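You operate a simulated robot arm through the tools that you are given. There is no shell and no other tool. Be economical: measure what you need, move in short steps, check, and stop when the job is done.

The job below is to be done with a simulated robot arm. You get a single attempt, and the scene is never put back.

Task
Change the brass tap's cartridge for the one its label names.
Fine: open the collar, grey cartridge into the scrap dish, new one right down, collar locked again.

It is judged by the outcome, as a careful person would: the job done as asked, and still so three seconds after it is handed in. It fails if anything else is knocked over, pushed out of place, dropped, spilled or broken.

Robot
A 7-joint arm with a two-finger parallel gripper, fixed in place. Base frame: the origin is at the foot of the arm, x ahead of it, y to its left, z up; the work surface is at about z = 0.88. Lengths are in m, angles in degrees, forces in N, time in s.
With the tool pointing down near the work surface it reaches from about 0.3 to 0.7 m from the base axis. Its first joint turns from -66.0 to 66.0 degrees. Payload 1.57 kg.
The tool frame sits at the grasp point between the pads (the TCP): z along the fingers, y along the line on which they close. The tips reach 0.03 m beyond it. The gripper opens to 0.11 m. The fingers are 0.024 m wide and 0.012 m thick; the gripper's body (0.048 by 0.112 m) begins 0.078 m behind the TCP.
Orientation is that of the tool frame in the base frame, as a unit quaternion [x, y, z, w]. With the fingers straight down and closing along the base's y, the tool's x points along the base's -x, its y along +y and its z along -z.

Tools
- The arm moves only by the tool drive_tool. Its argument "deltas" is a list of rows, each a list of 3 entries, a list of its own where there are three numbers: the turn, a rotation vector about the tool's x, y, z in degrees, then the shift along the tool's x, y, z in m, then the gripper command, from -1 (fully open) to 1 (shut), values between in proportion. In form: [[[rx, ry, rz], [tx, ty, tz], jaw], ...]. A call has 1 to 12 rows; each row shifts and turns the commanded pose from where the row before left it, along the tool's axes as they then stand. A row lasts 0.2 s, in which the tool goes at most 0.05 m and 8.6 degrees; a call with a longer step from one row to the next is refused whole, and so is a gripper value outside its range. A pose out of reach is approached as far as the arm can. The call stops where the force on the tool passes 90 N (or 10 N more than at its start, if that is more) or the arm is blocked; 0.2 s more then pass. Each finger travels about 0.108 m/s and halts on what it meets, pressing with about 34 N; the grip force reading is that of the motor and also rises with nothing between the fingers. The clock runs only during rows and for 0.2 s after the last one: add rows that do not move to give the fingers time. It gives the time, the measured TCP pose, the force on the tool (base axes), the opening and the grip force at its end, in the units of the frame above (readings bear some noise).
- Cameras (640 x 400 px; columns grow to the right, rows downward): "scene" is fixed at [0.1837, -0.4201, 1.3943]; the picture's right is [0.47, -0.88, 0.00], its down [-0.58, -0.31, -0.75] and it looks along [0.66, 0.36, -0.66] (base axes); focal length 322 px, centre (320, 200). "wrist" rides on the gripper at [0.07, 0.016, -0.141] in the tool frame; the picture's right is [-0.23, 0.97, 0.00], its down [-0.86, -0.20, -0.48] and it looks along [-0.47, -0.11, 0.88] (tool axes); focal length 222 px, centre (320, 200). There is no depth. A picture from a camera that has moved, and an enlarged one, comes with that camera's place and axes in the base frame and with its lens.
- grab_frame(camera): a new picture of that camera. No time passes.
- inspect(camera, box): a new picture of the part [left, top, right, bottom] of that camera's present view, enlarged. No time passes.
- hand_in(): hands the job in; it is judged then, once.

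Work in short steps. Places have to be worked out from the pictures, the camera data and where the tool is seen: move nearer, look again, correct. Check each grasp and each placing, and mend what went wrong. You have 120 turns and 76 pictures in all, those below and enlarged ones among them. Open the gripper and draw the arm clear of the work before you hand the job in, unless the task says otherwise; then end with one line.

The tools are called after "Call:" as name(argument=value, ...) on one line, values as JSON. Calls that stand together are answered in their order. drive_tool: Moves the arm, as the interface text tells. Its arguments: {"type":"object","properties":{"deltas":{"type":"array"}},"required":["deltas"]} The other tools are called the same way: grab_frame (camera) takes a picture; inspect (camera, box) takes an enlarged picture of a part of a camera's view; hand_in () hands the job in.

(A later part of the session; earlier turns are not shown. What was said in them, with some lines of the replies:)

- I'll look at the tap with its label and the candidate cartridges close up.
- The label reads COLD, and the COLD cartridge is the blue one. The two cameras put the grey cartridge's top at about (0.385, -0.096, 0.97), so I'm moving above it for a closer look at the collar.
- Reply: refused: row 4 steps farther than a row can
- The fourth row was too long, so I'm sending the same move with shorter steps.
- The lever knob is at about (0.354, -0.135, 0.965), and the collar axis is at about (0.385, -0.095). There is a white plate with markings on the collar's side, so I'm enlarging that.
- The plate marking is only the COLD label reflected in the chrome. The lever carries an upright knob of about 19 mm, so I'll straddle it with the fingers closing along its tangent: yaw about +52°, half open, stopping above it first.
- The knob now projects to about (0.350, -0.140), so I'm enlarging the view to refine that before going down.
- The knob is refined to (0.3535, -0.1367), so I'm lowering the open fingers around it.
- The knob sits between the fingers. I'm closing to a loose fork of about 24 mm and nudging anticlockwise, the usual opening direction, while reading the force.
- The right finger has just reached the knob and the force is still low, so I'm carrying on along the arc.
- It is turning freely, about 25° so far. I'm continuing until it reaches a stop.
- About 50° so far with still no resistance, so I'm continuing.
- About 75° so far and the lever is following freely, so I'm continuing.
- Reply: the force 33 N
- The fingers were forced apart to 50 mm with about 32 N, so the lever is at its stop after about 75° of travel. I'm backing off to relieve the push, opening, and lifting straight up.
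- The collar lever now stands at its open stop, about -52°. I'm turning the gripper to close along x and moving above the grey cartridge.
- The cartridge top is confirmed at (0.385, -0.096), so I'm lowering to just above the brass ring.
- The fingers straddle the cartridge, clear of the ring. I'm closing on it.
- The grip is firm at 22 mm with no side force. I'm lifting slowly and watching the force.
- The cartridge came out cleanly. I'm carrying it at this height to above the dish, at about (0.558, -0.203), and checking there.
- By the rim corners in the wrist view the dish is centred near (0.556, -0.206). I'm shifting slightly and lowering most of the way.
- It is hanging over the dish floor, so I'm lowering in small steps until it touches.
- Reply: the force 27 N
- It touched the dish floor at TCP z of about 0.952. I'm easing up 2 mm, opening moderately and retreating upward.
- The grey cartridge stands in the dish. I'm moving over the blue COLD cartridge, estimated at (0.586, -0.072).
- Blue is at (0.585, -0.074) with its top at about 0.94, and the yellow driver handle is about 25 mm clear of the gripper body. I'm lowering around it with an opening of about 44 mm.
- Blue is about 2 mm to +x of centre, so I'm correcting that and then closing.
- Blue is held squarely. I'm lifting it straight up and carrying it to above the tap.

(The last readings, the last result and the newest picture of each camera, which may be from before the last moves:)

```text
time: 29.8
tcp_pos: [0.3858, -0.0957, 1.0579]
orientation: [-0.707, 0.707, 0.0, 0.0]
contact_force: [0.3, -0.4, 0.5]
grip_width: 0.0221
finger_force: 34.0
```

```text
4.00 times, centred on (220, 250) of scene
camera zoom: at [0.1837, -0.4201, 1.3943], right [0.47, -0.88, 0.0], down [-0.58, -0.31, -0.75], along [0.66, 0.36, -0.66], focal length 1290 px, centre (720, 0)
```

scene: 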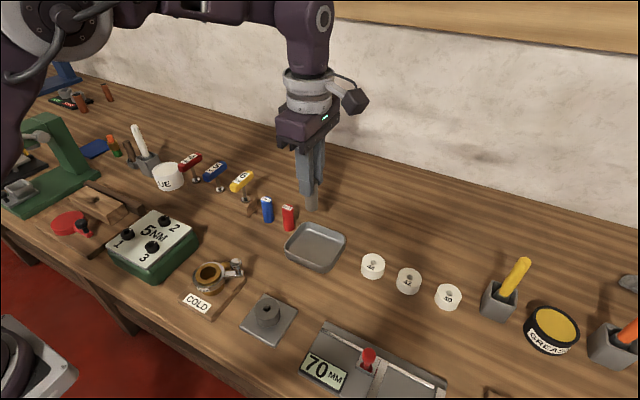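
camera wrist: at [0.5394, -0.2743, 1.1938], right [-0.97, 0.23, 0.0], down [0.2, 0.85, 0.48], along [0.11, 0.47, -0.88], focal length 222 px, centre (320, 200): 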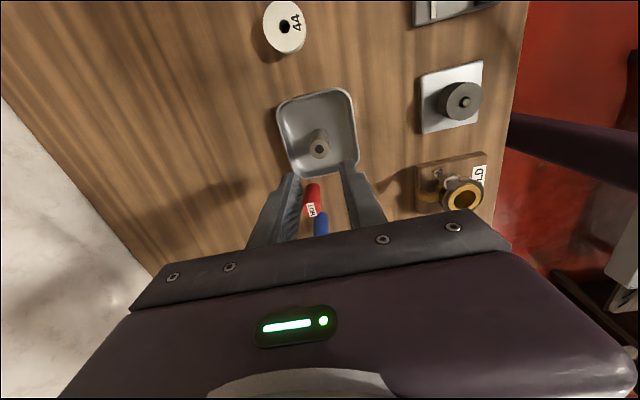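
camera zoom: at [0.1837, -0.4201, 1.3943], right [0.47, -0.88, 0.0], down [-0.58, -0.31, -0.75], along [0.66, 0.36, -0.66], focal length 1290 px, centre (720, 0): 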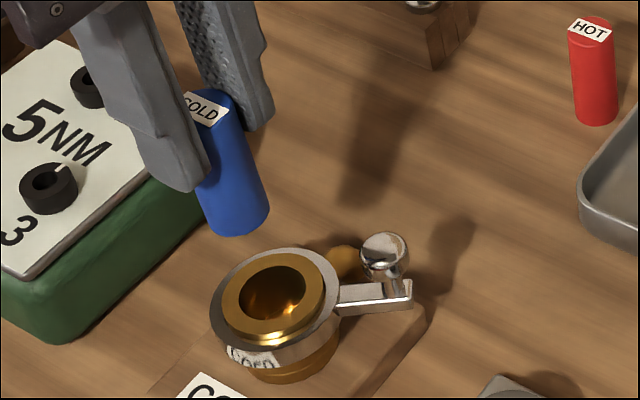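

Comparing the grey's seat with the blue's hold, TCP should be about 1 mm less in x and 2 mm less in y. I'm correcting and lowering to just above the bore.

Call:
drive_tool(deltas=[[[0, 0, 0], [0.0018, 0.001, 0.02], 1.0], [[0, 0, 0], [0, 0, 0.02], 1.0], [[0, 0, 0], [0, 0, 0], 1.0], [[0, 0, 0], [0, 0, 0], 1.0]])

Call:
inspect(camera="wrist", box=[272, 125, 368, 185])

Call:
inspect(camera="scene", box=[164, 230, 260, 290])

```text
time: 30.8
tcp_pos: [0.3844, -0.0977, 1.0163]
orientation: [0.707, -0.707, 0.0, 0.0]
contact_force: [-0.1, 0.2, -0.6]
grip_width: 0.0221
finger_force: 33.9
```

```text
6.67 times, centred on (320, 155) of wrist
camera zoom: at [0.3675, -0.1671, 1.1582], right [-0.97, 0.23, 0.0], down [0.2, 0.85, 0.48], along [0.11, 0.47, -0.88], focal length 1481 px, centre (320, 500)
```

zoom: 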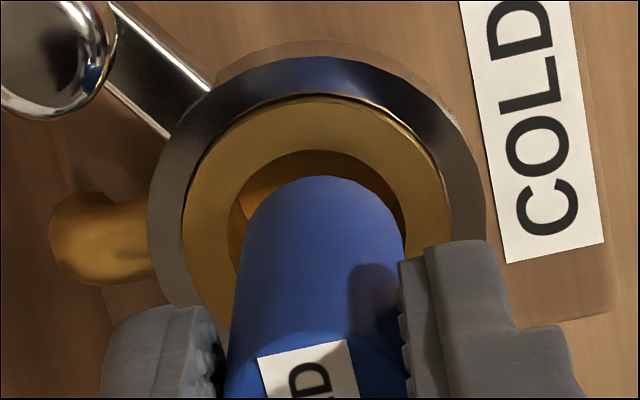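

```text
6.67 times, centred on (212, 260) of scene
camera zoom: at [0.1837, -0.4201, 1.3943], right [0.47, -0.88, 0.0], down [-0.58, -0.31, -0.75], along [0.66, 0.36, -0.66], focal length 2150 px, centre (1040, -200)
```

zoom: 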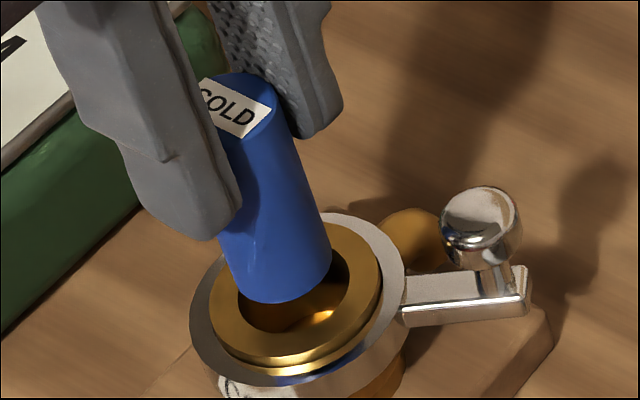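

The alignment is close. The scene view suggests about 1.5 mm more in -y, so I'm nudging that and descending slowly to enter the bore while watching the force.

Call:
drive_tool(deltas=[[[0, 0, 0], [0.0013, -0.0004, 0], 1.0], [[0, 0, 0], [0, 0, 0.006], 1.0], [[0, 0, 0], [0, 0, 0.005], 1.0], [[0, 0, 0], [0, 0, 0.004], 1.0], [[0, 0, 0], [0, 0, 0], 1.0]])

Call:
inspect(camera="scene", box=[164, 230, 260, 290])

Call:
inspect(camera="wrist", box=[272, 125, 368, 185])

```text
time: 32.0
tcp_pos: [0.3854, -0.0987, 1.0037]
orientation: [0.707, -0.707, 0.001, 0.001]
contact_force: [-0.3, 0.9, -1.0]
grip_width: 0.0221
finger_force: 34.2
```

```text
6.67 times, centred on (212, 260) of scene
camera zoom: at [0.1837, -0.4201, 1.3943], right [0.47, -0.88, 0.0], down [-0.58, -0.31, -0.75], along [0.66, 0.36, -0.66], focal length 2150 px, centre (1040, -200)
```

zoom: 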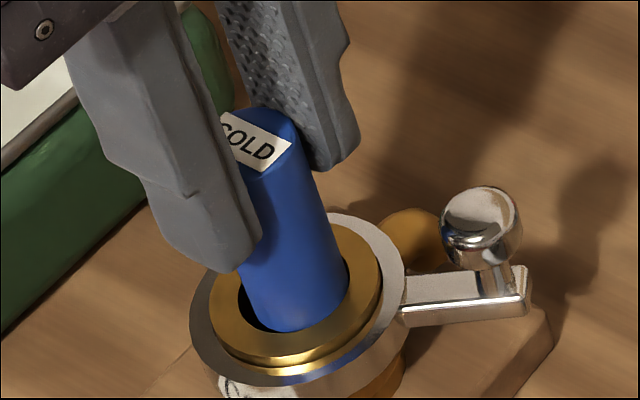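

```text
6.67 times, centred on (320, 155) of wrist
camera zoom: at [0.3688, -0.1678, 1.1448], right [-0.97, 0.23, 0.0], down [0.2, 0.85, 0.48], along [0.11, 0.47, -0.88], focal length 1481 px, centre (320, 500)
```

zoom: 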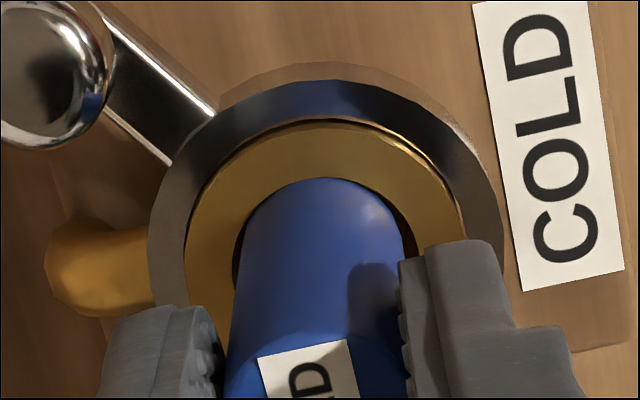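

The tip is in the bore without force, but sits close to the -y edge. I'm moving back 1.2 mm and continuing down towards the seat, which was at TCP z of about 0.978 for the grey.

Call:
drive_tool(deltas=[[[0, 0, 0], [-0.0012, 0.0004, 0], 1.0], [[0, 0, 0], [0, 0, 0.006], 1.0], [[0, 0, 0], [0, 0, 0.006], 1.0], [[0, 0, 0], [0, 0, 0.005], 1.0], [[0, 0, 0], [0, 0, 0.003], 1.0], [[0, 0, 0], [0, 0, 0], 1.0]])

Call:
inspect(camera="scene", box=[164, 230, 260, 290])

```text
time: 33.4
tcp_pos: [0.3845, -0.0975, 0.9837]
orientation: [0.707, -0.707, -0.001, -0.001]
contact_force: [0.5, 0.0, -0.6]
grip_width: 0.022
finger_force: 33.9
```

```text
6.67 times, centred on (212, 260) of scene
camera zoom: at [0.1837, -0.4201, 1.3943], right [0.47, -0.88, 0.0], down [-0.58, -0.31, -0.75], along [0.66, 0.36, -0.66], focal length 2150 px, centre (1040, -200)
```

zoom: 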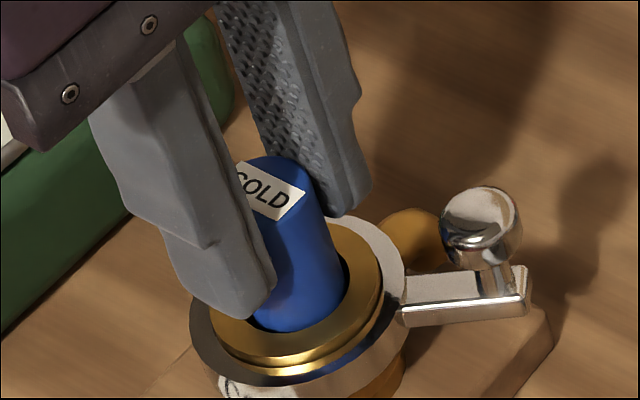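

It slides freely, so I'm going down in 2 mm steps until it seats.

Call:
drive_tool(deltas=[[[0, 0, 0], [0, 0, 0.002], 1.0], [[0, 0, 0], [0, 0, 0.002], 1.0], [[0, 0, 0], [0, 0, 0.002], 1.0], [[0, 0, 0], [0, 0, 0], 1.0]])

Call:
inspect(camera="scene", box=[164, 230, 260, 290])

```text
time: 34.4
tcp_pos: [0.3847, -0.0965, 0.9794]
orientation: [-0.707, 0.707, 0.0, 0.0]
contact_force: [-0.9, 0.7, -1.6]
grip_width: 0.0223
finger_force: 33.9
```

```text
6.67 times, centred on (212, 260) of scene
camera zoom: at [0.1837, -0.4201, 1.3943], right [0.47, -0.88, 0.0], down [-0.58, -0.31, -0.75], along [0.66, 0.36, -0.66], focal length 2150 px, centre (1040, -200)
```

zoom: 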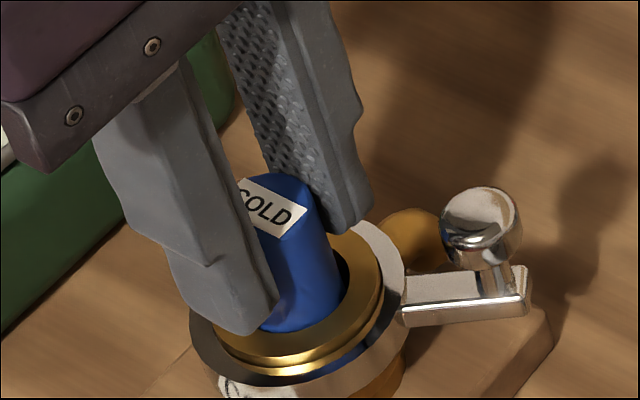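

There is no seating force yet, so I'm going a little further in 1 mm steps.

Call:
drive_tool(deltas=[[[0, 0, 0], [0, 0, 0.001], 1.0], [[0, 0, 0], [0, 0, 0.001], 1.0], [[0, 0, 0], [0, 0, 0.001], 1.0], [[0, 0, 0], [0, 0, 0], 1.0]])

```text
time: 35.4
tcp_pos: [0.3842, -0.0973, 0.9753]
orientation: [-0.707, 0.707, 0.0, 0.0]
contact_force: [-0.5, -0.4, -0.9]
grip_width: 0.022
finger_force: 34.1
```

Call:
inspect(camera="scene", box=[180, 245, 244, 285])

Call:
inspect(camera="wrist", box=[272, 140, 368, 200])

```text
10.00 times, centred on (212, 265) of scene
camera zoom: at [0.1837, -0.4201, 1.3943], right [0.47, -0.88, 0.0], down [-0.58, -0.31, -0.75], along [0.66, 0.36, -0.66], focal length 3225 px, centre (1400, -450)
```

zoom: 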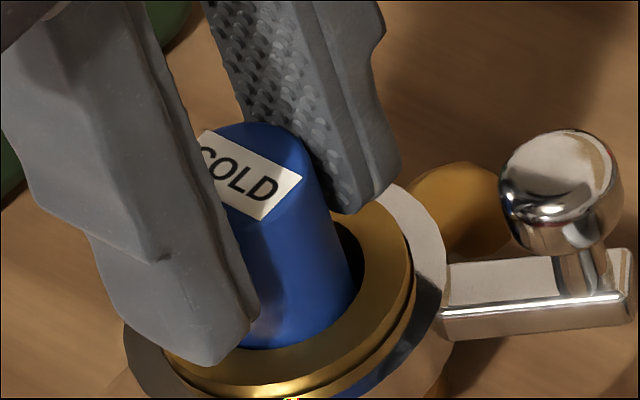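

```text
6.67 times, centred on (320, 170) of wrist
camera zoom: at [0.3676, -0.1658, 1.1164], right [-0.97, 0.23, 0.0], down [0.2, 0.86, 0.48], along [0.11, 0.47, -0.88], focal length 1481 px, centre (320, 400)
```

zoom: 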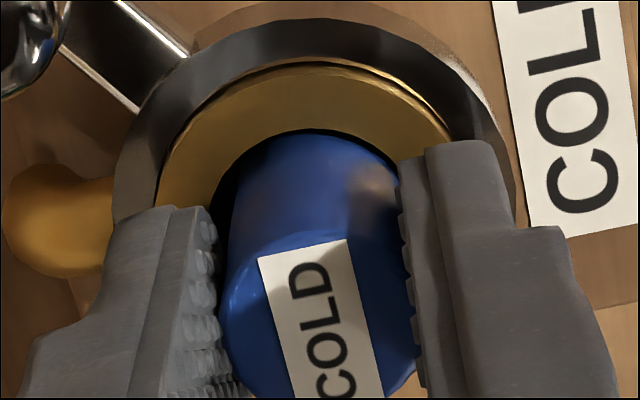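

The blue top is within about 1 mm of where the grey's top was. One more 1.5 mm to feel for the seat.

Call:
drive_tool(deltas=[[[0, 0, 0], [0, 0, 0.001], 1.0], [[0, 0, 0], [0, 0, 0.0007], 1.0], [[0, 0, 0], [0, 0, 0], 1.0]])

```text
time: 36.2
tcp_pos: [0.3835, -0.0965, 0.9738]
orientation: [-0.707, 0.707, -0.001, 0.001]
contact_force: [-0.9, 5.6, 23.6]
grip_width: 0.0219
finger_force: 34.0
```

Contact at 24 N. I'm easing off, releasing, rising and then checking the height.

Call:
drive_tool(deltas=[[[0, 0, 0], [0, 0, -0.0015], 1.0], [[0, 0, 0], [0, 0, 0], 0.5], [[0, 0, 0], [0, 0, 0], 0.2], [[0, 0, 0], [0, 0, 0], 0.2], [[0, 0, 0], [0, 0, -0.03], 0.2], [[0, 0, 0], [0, 0, -0.03], 0.2], [[0, 0, 0], [0, 0, 0], 1.0], [[0, 0, 0], [0, 0, 0], 1.0], [[0, 0, 0], [0, 0, 0], 1.0]])

Call:
inspect(camera="scene", box=[140, 220, 300, 320])

Call:
inspect(camera="wrist", box=[220, 110, 412, 230])

```text
time: 38.2
tcp_pos: [0.3843, -0.097, 1.0343]
orientation: [-0.707, 0.707, 0.0, 0.0]
contact_force: [-0.2, 0.0, 0.6]
grip_width: 0.0003
finger_force: 21.3
```

```text
4.00 times, centred on (220, 270) of scene
camera zoom: at [0.1837, -0.4201, 1.3943], right [0.47, -0.88, 0.0], down [-0.58, -0.31, -0.75], along [0.66, 0.36, -0.66], focal length 1290 px, centre (720, -80)
```

zoom: 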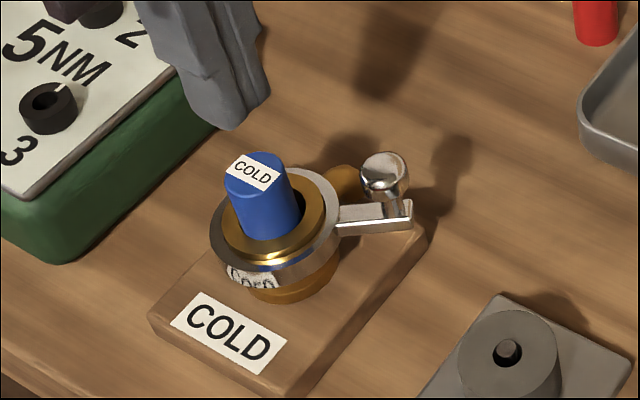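

```text
3.33 times, centred on (316, 170) of wrist
camera zoom: at [0.3683, -0.1663, 1.1763], right [-0.97, 0.23, 0.0], down [0.2, 0.85, 0.48], along [0.11, 0.47, -0.88], focal length 740 px, centre (333, 300)
```

zoom: 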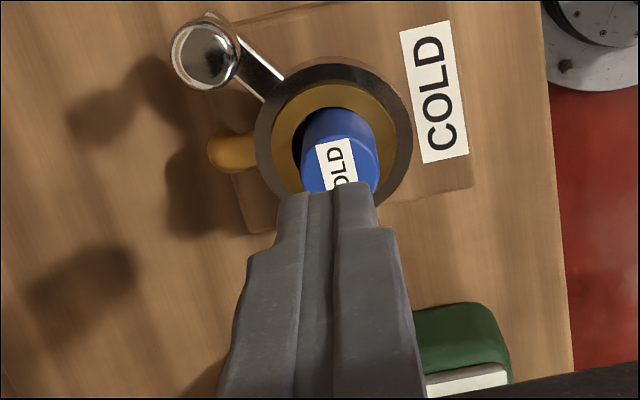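

It looks seated. I'm pressing down gently from above with closed fingertips to make sure it is right home.

Call:
drive_tool(deltas=[[[0, 0, 0], [0, 0, 0.025], 1.0], [[0, 0, 0], [0, 0, 0.004], 1.0], [[0, 0, 0], [0, 0, 0.003], 1.0], [[0, 0, 0], [0, 0, 0.002], 1.0], [[0, 0, 0], [0, 0, 0.002], 1.0], [[0, 0, 0], [0, 0, 0], 1.0]])

```text
time: 39.6
tcp_pos: [0.3838, -0.098, 1.0001]
orientation: [0.708, -0.707, 0.0, 0.0]
contact_force: [0.0, 0.8, 0.3]
grip_width: 0.0
finger_force: 21.5
```

Call:
drive_tool(deltas=[[[0, 0, 0], [0, 0, 0.002], 1.0], [[0, 0, 0], [0, 0, 0.002], 1.0], [[0, 0, 0], [0, 0, 0.002], 1.0], [[0, 0, 0], [0, 0, 0], 1.0]])

```text
time: 40.5
tcp_pos: [0.3851, -0.0985, 0.9957]
orientation: [0.709, -0.706, 0.005, -0.002]
contact_force: [-5.9, 2.2, 34.3]
grip_width: 0.0001
finger_force: 21.8
stopped in row 4: the force on the tool passed its limit (the readings are from after the stop); the commanded pose is now the measured one
```

Pressing with 34 N moved nothing, so the cartridge is right down. I'm rising and moving over the lever knob at about (0.412, -0.137), yaw 124°, to lock the collar.

Call:
drive_tool(deltas=[[[0, 0, 0], [0, 0, -0.03], 1.0], [[0, 0, 0], [0, 0, -0.03], 0.5], [[0, 0, 0], [0.039, -0.0275, 0], 0.0], [[0, 0, -8.5], [0, 0, 0], 0.0], [[0, 0, -8.5], [0, 0, 0], 0.0], [[0, 0, -8.5], [0, 0, 0], 0.0], [[0, 0, -8.5], [0, 0, 0], 0.0], [[0, 0, 0], [0, 0, 0], 0.0]])

Call:
inspect(camera="wrist", box=[220, 110, 412, 230])

Call:
inspect(camera="scene", box=[140, 220, 300, 320])

```text
time: 42.3
tcp_pos: [0.4122, -0.1385, 1.055]
orientation: [0.884, -0.468, 0.004, 0.0]
contact_force: [-0.1, -0.2, -1.0]
grip_width: 0.0551
finger_force: 0.0
```

```text
3.33 times, centred on (316, 170) of wrist
camera zoom: at [0.4388, -0.2037, 1.1961], right [-0.93, -0.36, -0.01], down [-0.32, 0.82, 0.47], along [-0.17, 0.44, -0.88], focal length 740 px, centre (333, 300)
```

zoom: 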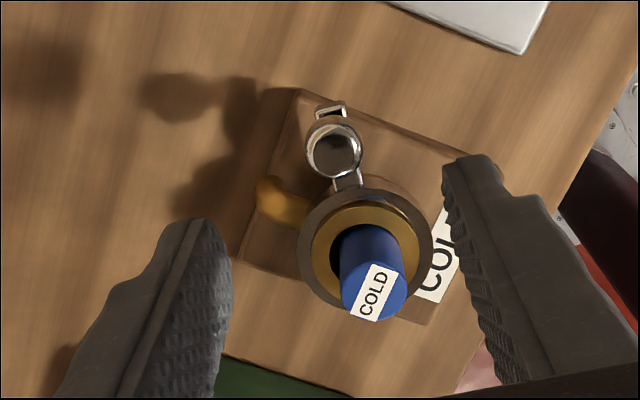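

```text
4.00 times, centred on (220, 270) of scene
camera zoom: at [0.1837, -0.4201, 1.3943], right [0.47, -0.88, 0.0], down [-0.58, -0.31, -0.75], along [0.66, 0.36, -0.66], focal length 1290 px, centre (720, -80)
```

zoom: 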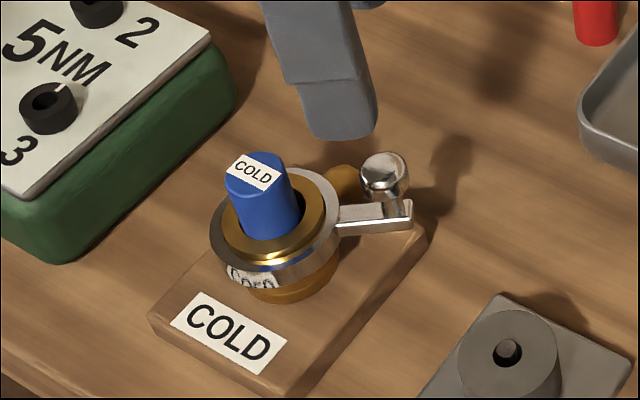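

The knob is at (0.414, -0.139), almost centred under the tool. I'm lowering around it and closing to the loose fork.

Call:
drive_tool(deltas=[[[0, 0, 0], [0, -0.001, 0.03], 0.0], [[0, 0, 0], [0, 0, 0.03], 0.0], [[0, 0, 0], [0, 0, 0.03], 0.0], [[0, 0, 0], [0, 0, 0], 0.3], [[0, 0, 0], [0, 0, 0], 0.57], [[0, 0, 0], [0, 0, 0], 0.57], [[0, 0, 0], [0, 0, 0], 0.57]])

Call:
inspect(camera="wrist", box=[220, 110, 412, 230])

```text
time: 43.9
tcp_pos: [0.4152, -0.1345, 0.9644]
orientation: [0.883, -0.469, 0.003, 0.001]
contact_force: [-0.1, 0.1, 0.1]
grip_width: 0.0239
finger_force: 0.0
```

```text
3.33 times, centred on (316, 170) of wrist
camera zoom: at [0.4392, -0.2005, 1.106], right [-0.93, -0.36, -0.01], down [-0.32, 0.82, 0.47], along [-0.16, 0.44, -0.88], focal length 740 px, centre (333, 300)
```

zoom: 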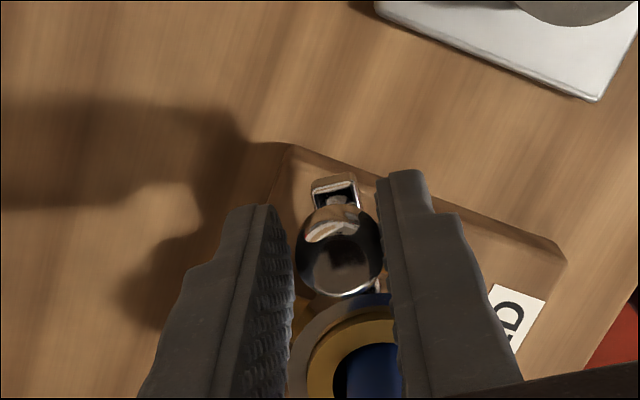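

The knob is between the fingers. I'm turning it clockwise, back towards locked.

Call:
drive_tool(deltas=[[[0, 0, 5], [0.0003, 0.0045, 0], 0.57], [[0, 0, 5], [0.0, 0.0045, 0], 0.57], [[0, 0, 5], [0.0, 0.0045, 0], 0.57], [[0, 0, 5], [0.0, 0.0045, 0], 0.57], [[0, 0, 5], [0.0, 0.0045, 0], 0.57], [[0, 0, 5], [0.0, 0.0045, 0], 0.57], [[0, 0, 0], [0, 0, 0], 0.57]])

Call:
inspect(camera="wrist", box=[220, 110, 412, 230])

```text
time: 45.5
tcp_pos: [0.3891, -0.1474, 0.9663]
orientation: [0.731, -0.682, 0.003, -0.001]
contact_force: [1.0, -0.8, 0.7]
grip_width: 0.024
finger_force: 0.3
```

```text
3.33 times, centred on (316, 170) of wrist
camera zoom: at [0.3766, -0.2169, 1.107], right [-0.99, 0.16, -0.01], down [0.14, 0.87, 0.48], along [0.08, 0.47, -0.88], focal length 740 px, centre (333, 300)
```

zoom: 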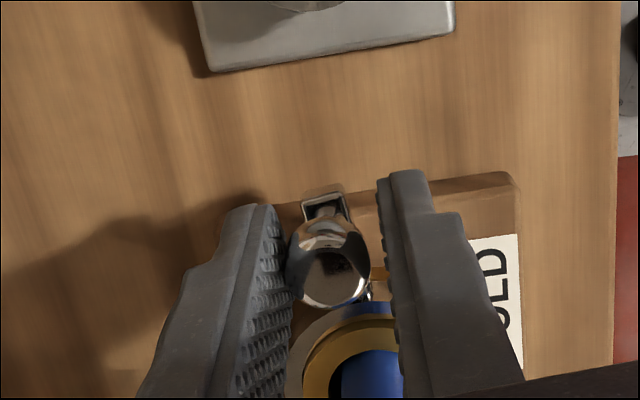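

It is following. I'm continuing for 35° more.

Call:
drive_tool(deltas=[[[0, 0, 5], [0.0, 0.0045, 0], 0.57], [[0, 0, 5], [0.0, 0.0045, 0], 0.57], [[0, 0, 5], [0.0, 0.0045, 0], 0.57], [[0, 0, 5], [0.0, 0.0045, 0], 0.57], [[0, 0, 5], [0.0, 0.0045, 0], 0.57], [[0, 0, 5], [0.0, 0.0045, 0], 0.57], [[0, 0, 5], [0.0, 0.0045, 0], 0.57], [[0, 0, 0], [0, 0, 0], 0.57]])

Call:
inspect(camera="wrist", box=[220, 110, 412, 230])

```text
time: 47.3
tcp_pos: [0.3573, -0.1415, 0.9658]
orientation: [-0.492, 0.871, -0.004, 0.002]
contact_force: [0.5, -1.0, 0.8]
grip_width: 0.0244
finger_force: 0.7
```

```text
3.33 times, centred on (316, 170) of wrist
camera zoom: at [0.3073, -0.1921, 1.1062], right [-0.72, 0.7, -0.01], down [0.61, 0.63, 0.48], along [0.34, 0.34, -0.88], focal length 740 px, centre (333, 300)
```

zoom: 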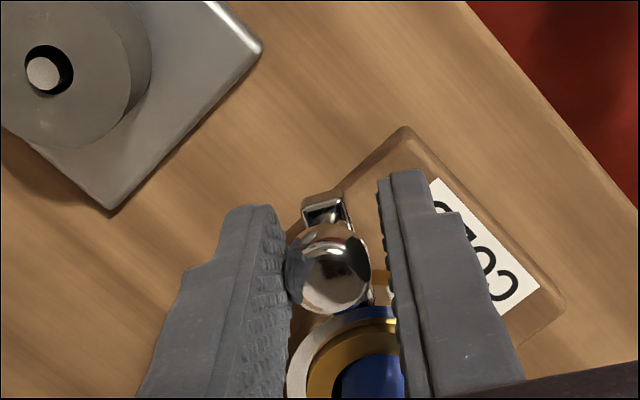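

About 10° remain to where it started. I'm continuing in small steps until the stop resists.

Call:
drive_tool(deltas=[[[0, 0, 5], [-0.0004, 0.0045, 0], 0.57], [[0, 0, 5], [-0.0004, 0.0045, 0], 0.57], [[0, 0, 3], [0, 0.0027, 0], 0.57], [[0, 0, 0], [0, 0, 0], 0.57]])

Call:
inspect(camera="wrist", box=[220, 110, 412, 230])

```text
time: 48.3
tcp_pos: [0.3495, -0.1339, 0.9649]
orientation: [-0.392, 0.92, -0.003, 0.003]
contact_force: [7.3, -4.4, 1.6]
grip_width: 0.0304
finger_force: 3.8
```

```text
3.33 times, centred on (316, 170) of wrist
camera zoom: at [0.2881, -0.1725, 1.1053], right [-0.54, 0.84, -0.01], down [0.73, 0.48, 0.48], along [0.41, 0.26, -0.88], focal length 740 px, centre (333, 300)
```

zoom: 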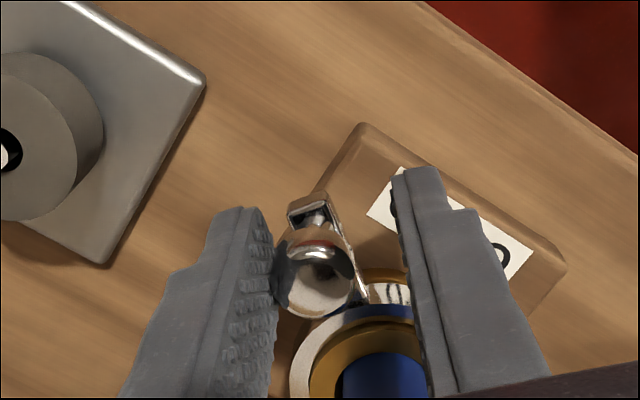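

The stop is being felt: 8 N, with the fork forced to 30 mm. I'm pushing a little more to be sure it is fully locked.

Call:
drive_tool(deltas=[[[0, 0, 0], [0, 0.004, 0], 0.57], [[0, 0, 0], [0, 0.004, 0], 0.57], [[0, 0, 0], [0, 0, 0], 0.57], [[0, 0, 0], [0, 0, 0], 0.57]])

Call:
inspect(camera="wrist", box=[220, 110, 412, 230])

```text
time: 49.3
tcp_pos: [0.3446, -0.1296, 0.9644]
orientation: [-0.392, 0.92, -0.003, 0.004]
contact_force: [12.1, -19.9, 6.5]
grip_width: 0.044
finger_force: 11.7
```

```text
3.33 times, centred on (316, 170) of wrist
camera zoom: at [0.2835, -0.167, 1.1045], right [-0.54, 0.84, -0.01], down [0.73, 0.48, 0.48], along [0.41, 0.26, -0.88], focal length 740 px, centre (333, 300)
```

zoom: 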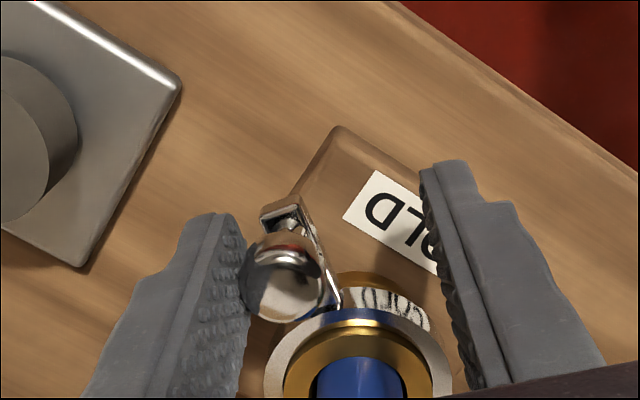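

The lever holds firm at 23 N, so it's on the locked stop. I'm backing off, opening and rising clear.

Call:
drive_tool(deltas=[[[0, 0, 0], [0, -0.006, 0], 0.3], [[0, 0, 0], [0, -0.004, 0], 0.1], [[0, 0, 0], [0, 0, 0], 0.0], [[0, 0, 0], [0, 0, -0.04], 0.0], [[0, 0, 0], [0, 0, -0.04], 0.0], [[0, 0, 0], [0, 0, -0.04], 0.0], [[0, 0, 0], [0, 0, -0.04], -0.5], [[0, 0, 0], [0, 0, -0.04], -1], [[0, 0, 0], [0, 0, 0], -1]])

Call:
inspect(camera="scene", box=[160, 240, 300, 328])

Call:
grab_frame(camera="scene")

```text
time: 51.3
tcp_pos: [0.3493, -0.1327, 1.1646]
orientation: [-0.391, 0.92, -0.003, 0.002]
contact_force: [-0.2, 1.0, 0.0]
grip_width: 0.11
finger_force: 0.0
```

```text
4.55 times, centred on (230, 284) of scene
camera zoom: at [0.1837, -0.4201, 1.3943], right [0.47, -0.88, 0.0], down [-0.58, -0.31, -0.75], along [0.66, 0.36, -0.66], focal length 1466 px, centre (729, -182)
```

zoom: 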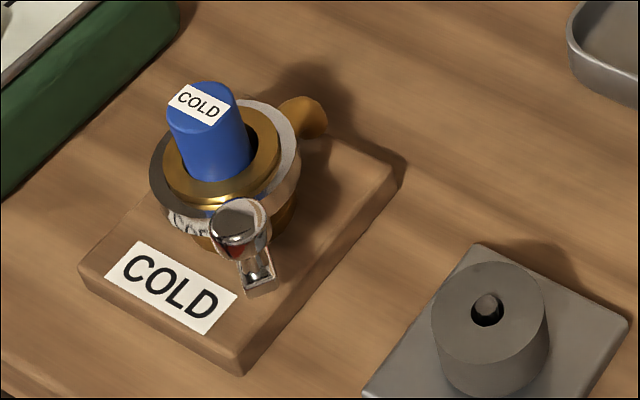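

```text
15 pictures are left
```

scene: 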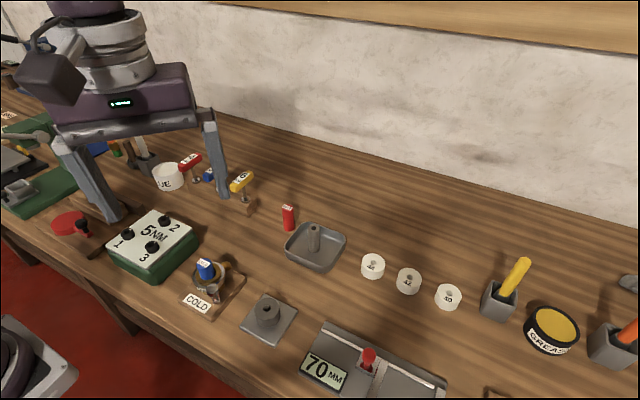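

The lever is back exactly where it started, the blue cartridge sits at the grey's height, and the grey one stands in the dish. Nothing else has moved and the arm is clear, so I'm handing in.

Call:
hand_in()

```text
The job is handed in.
```

I fitted the blue COLD cartridge right down in the brass tap and locked the collar again; the old grey cartridge is standing in the scrap dish.
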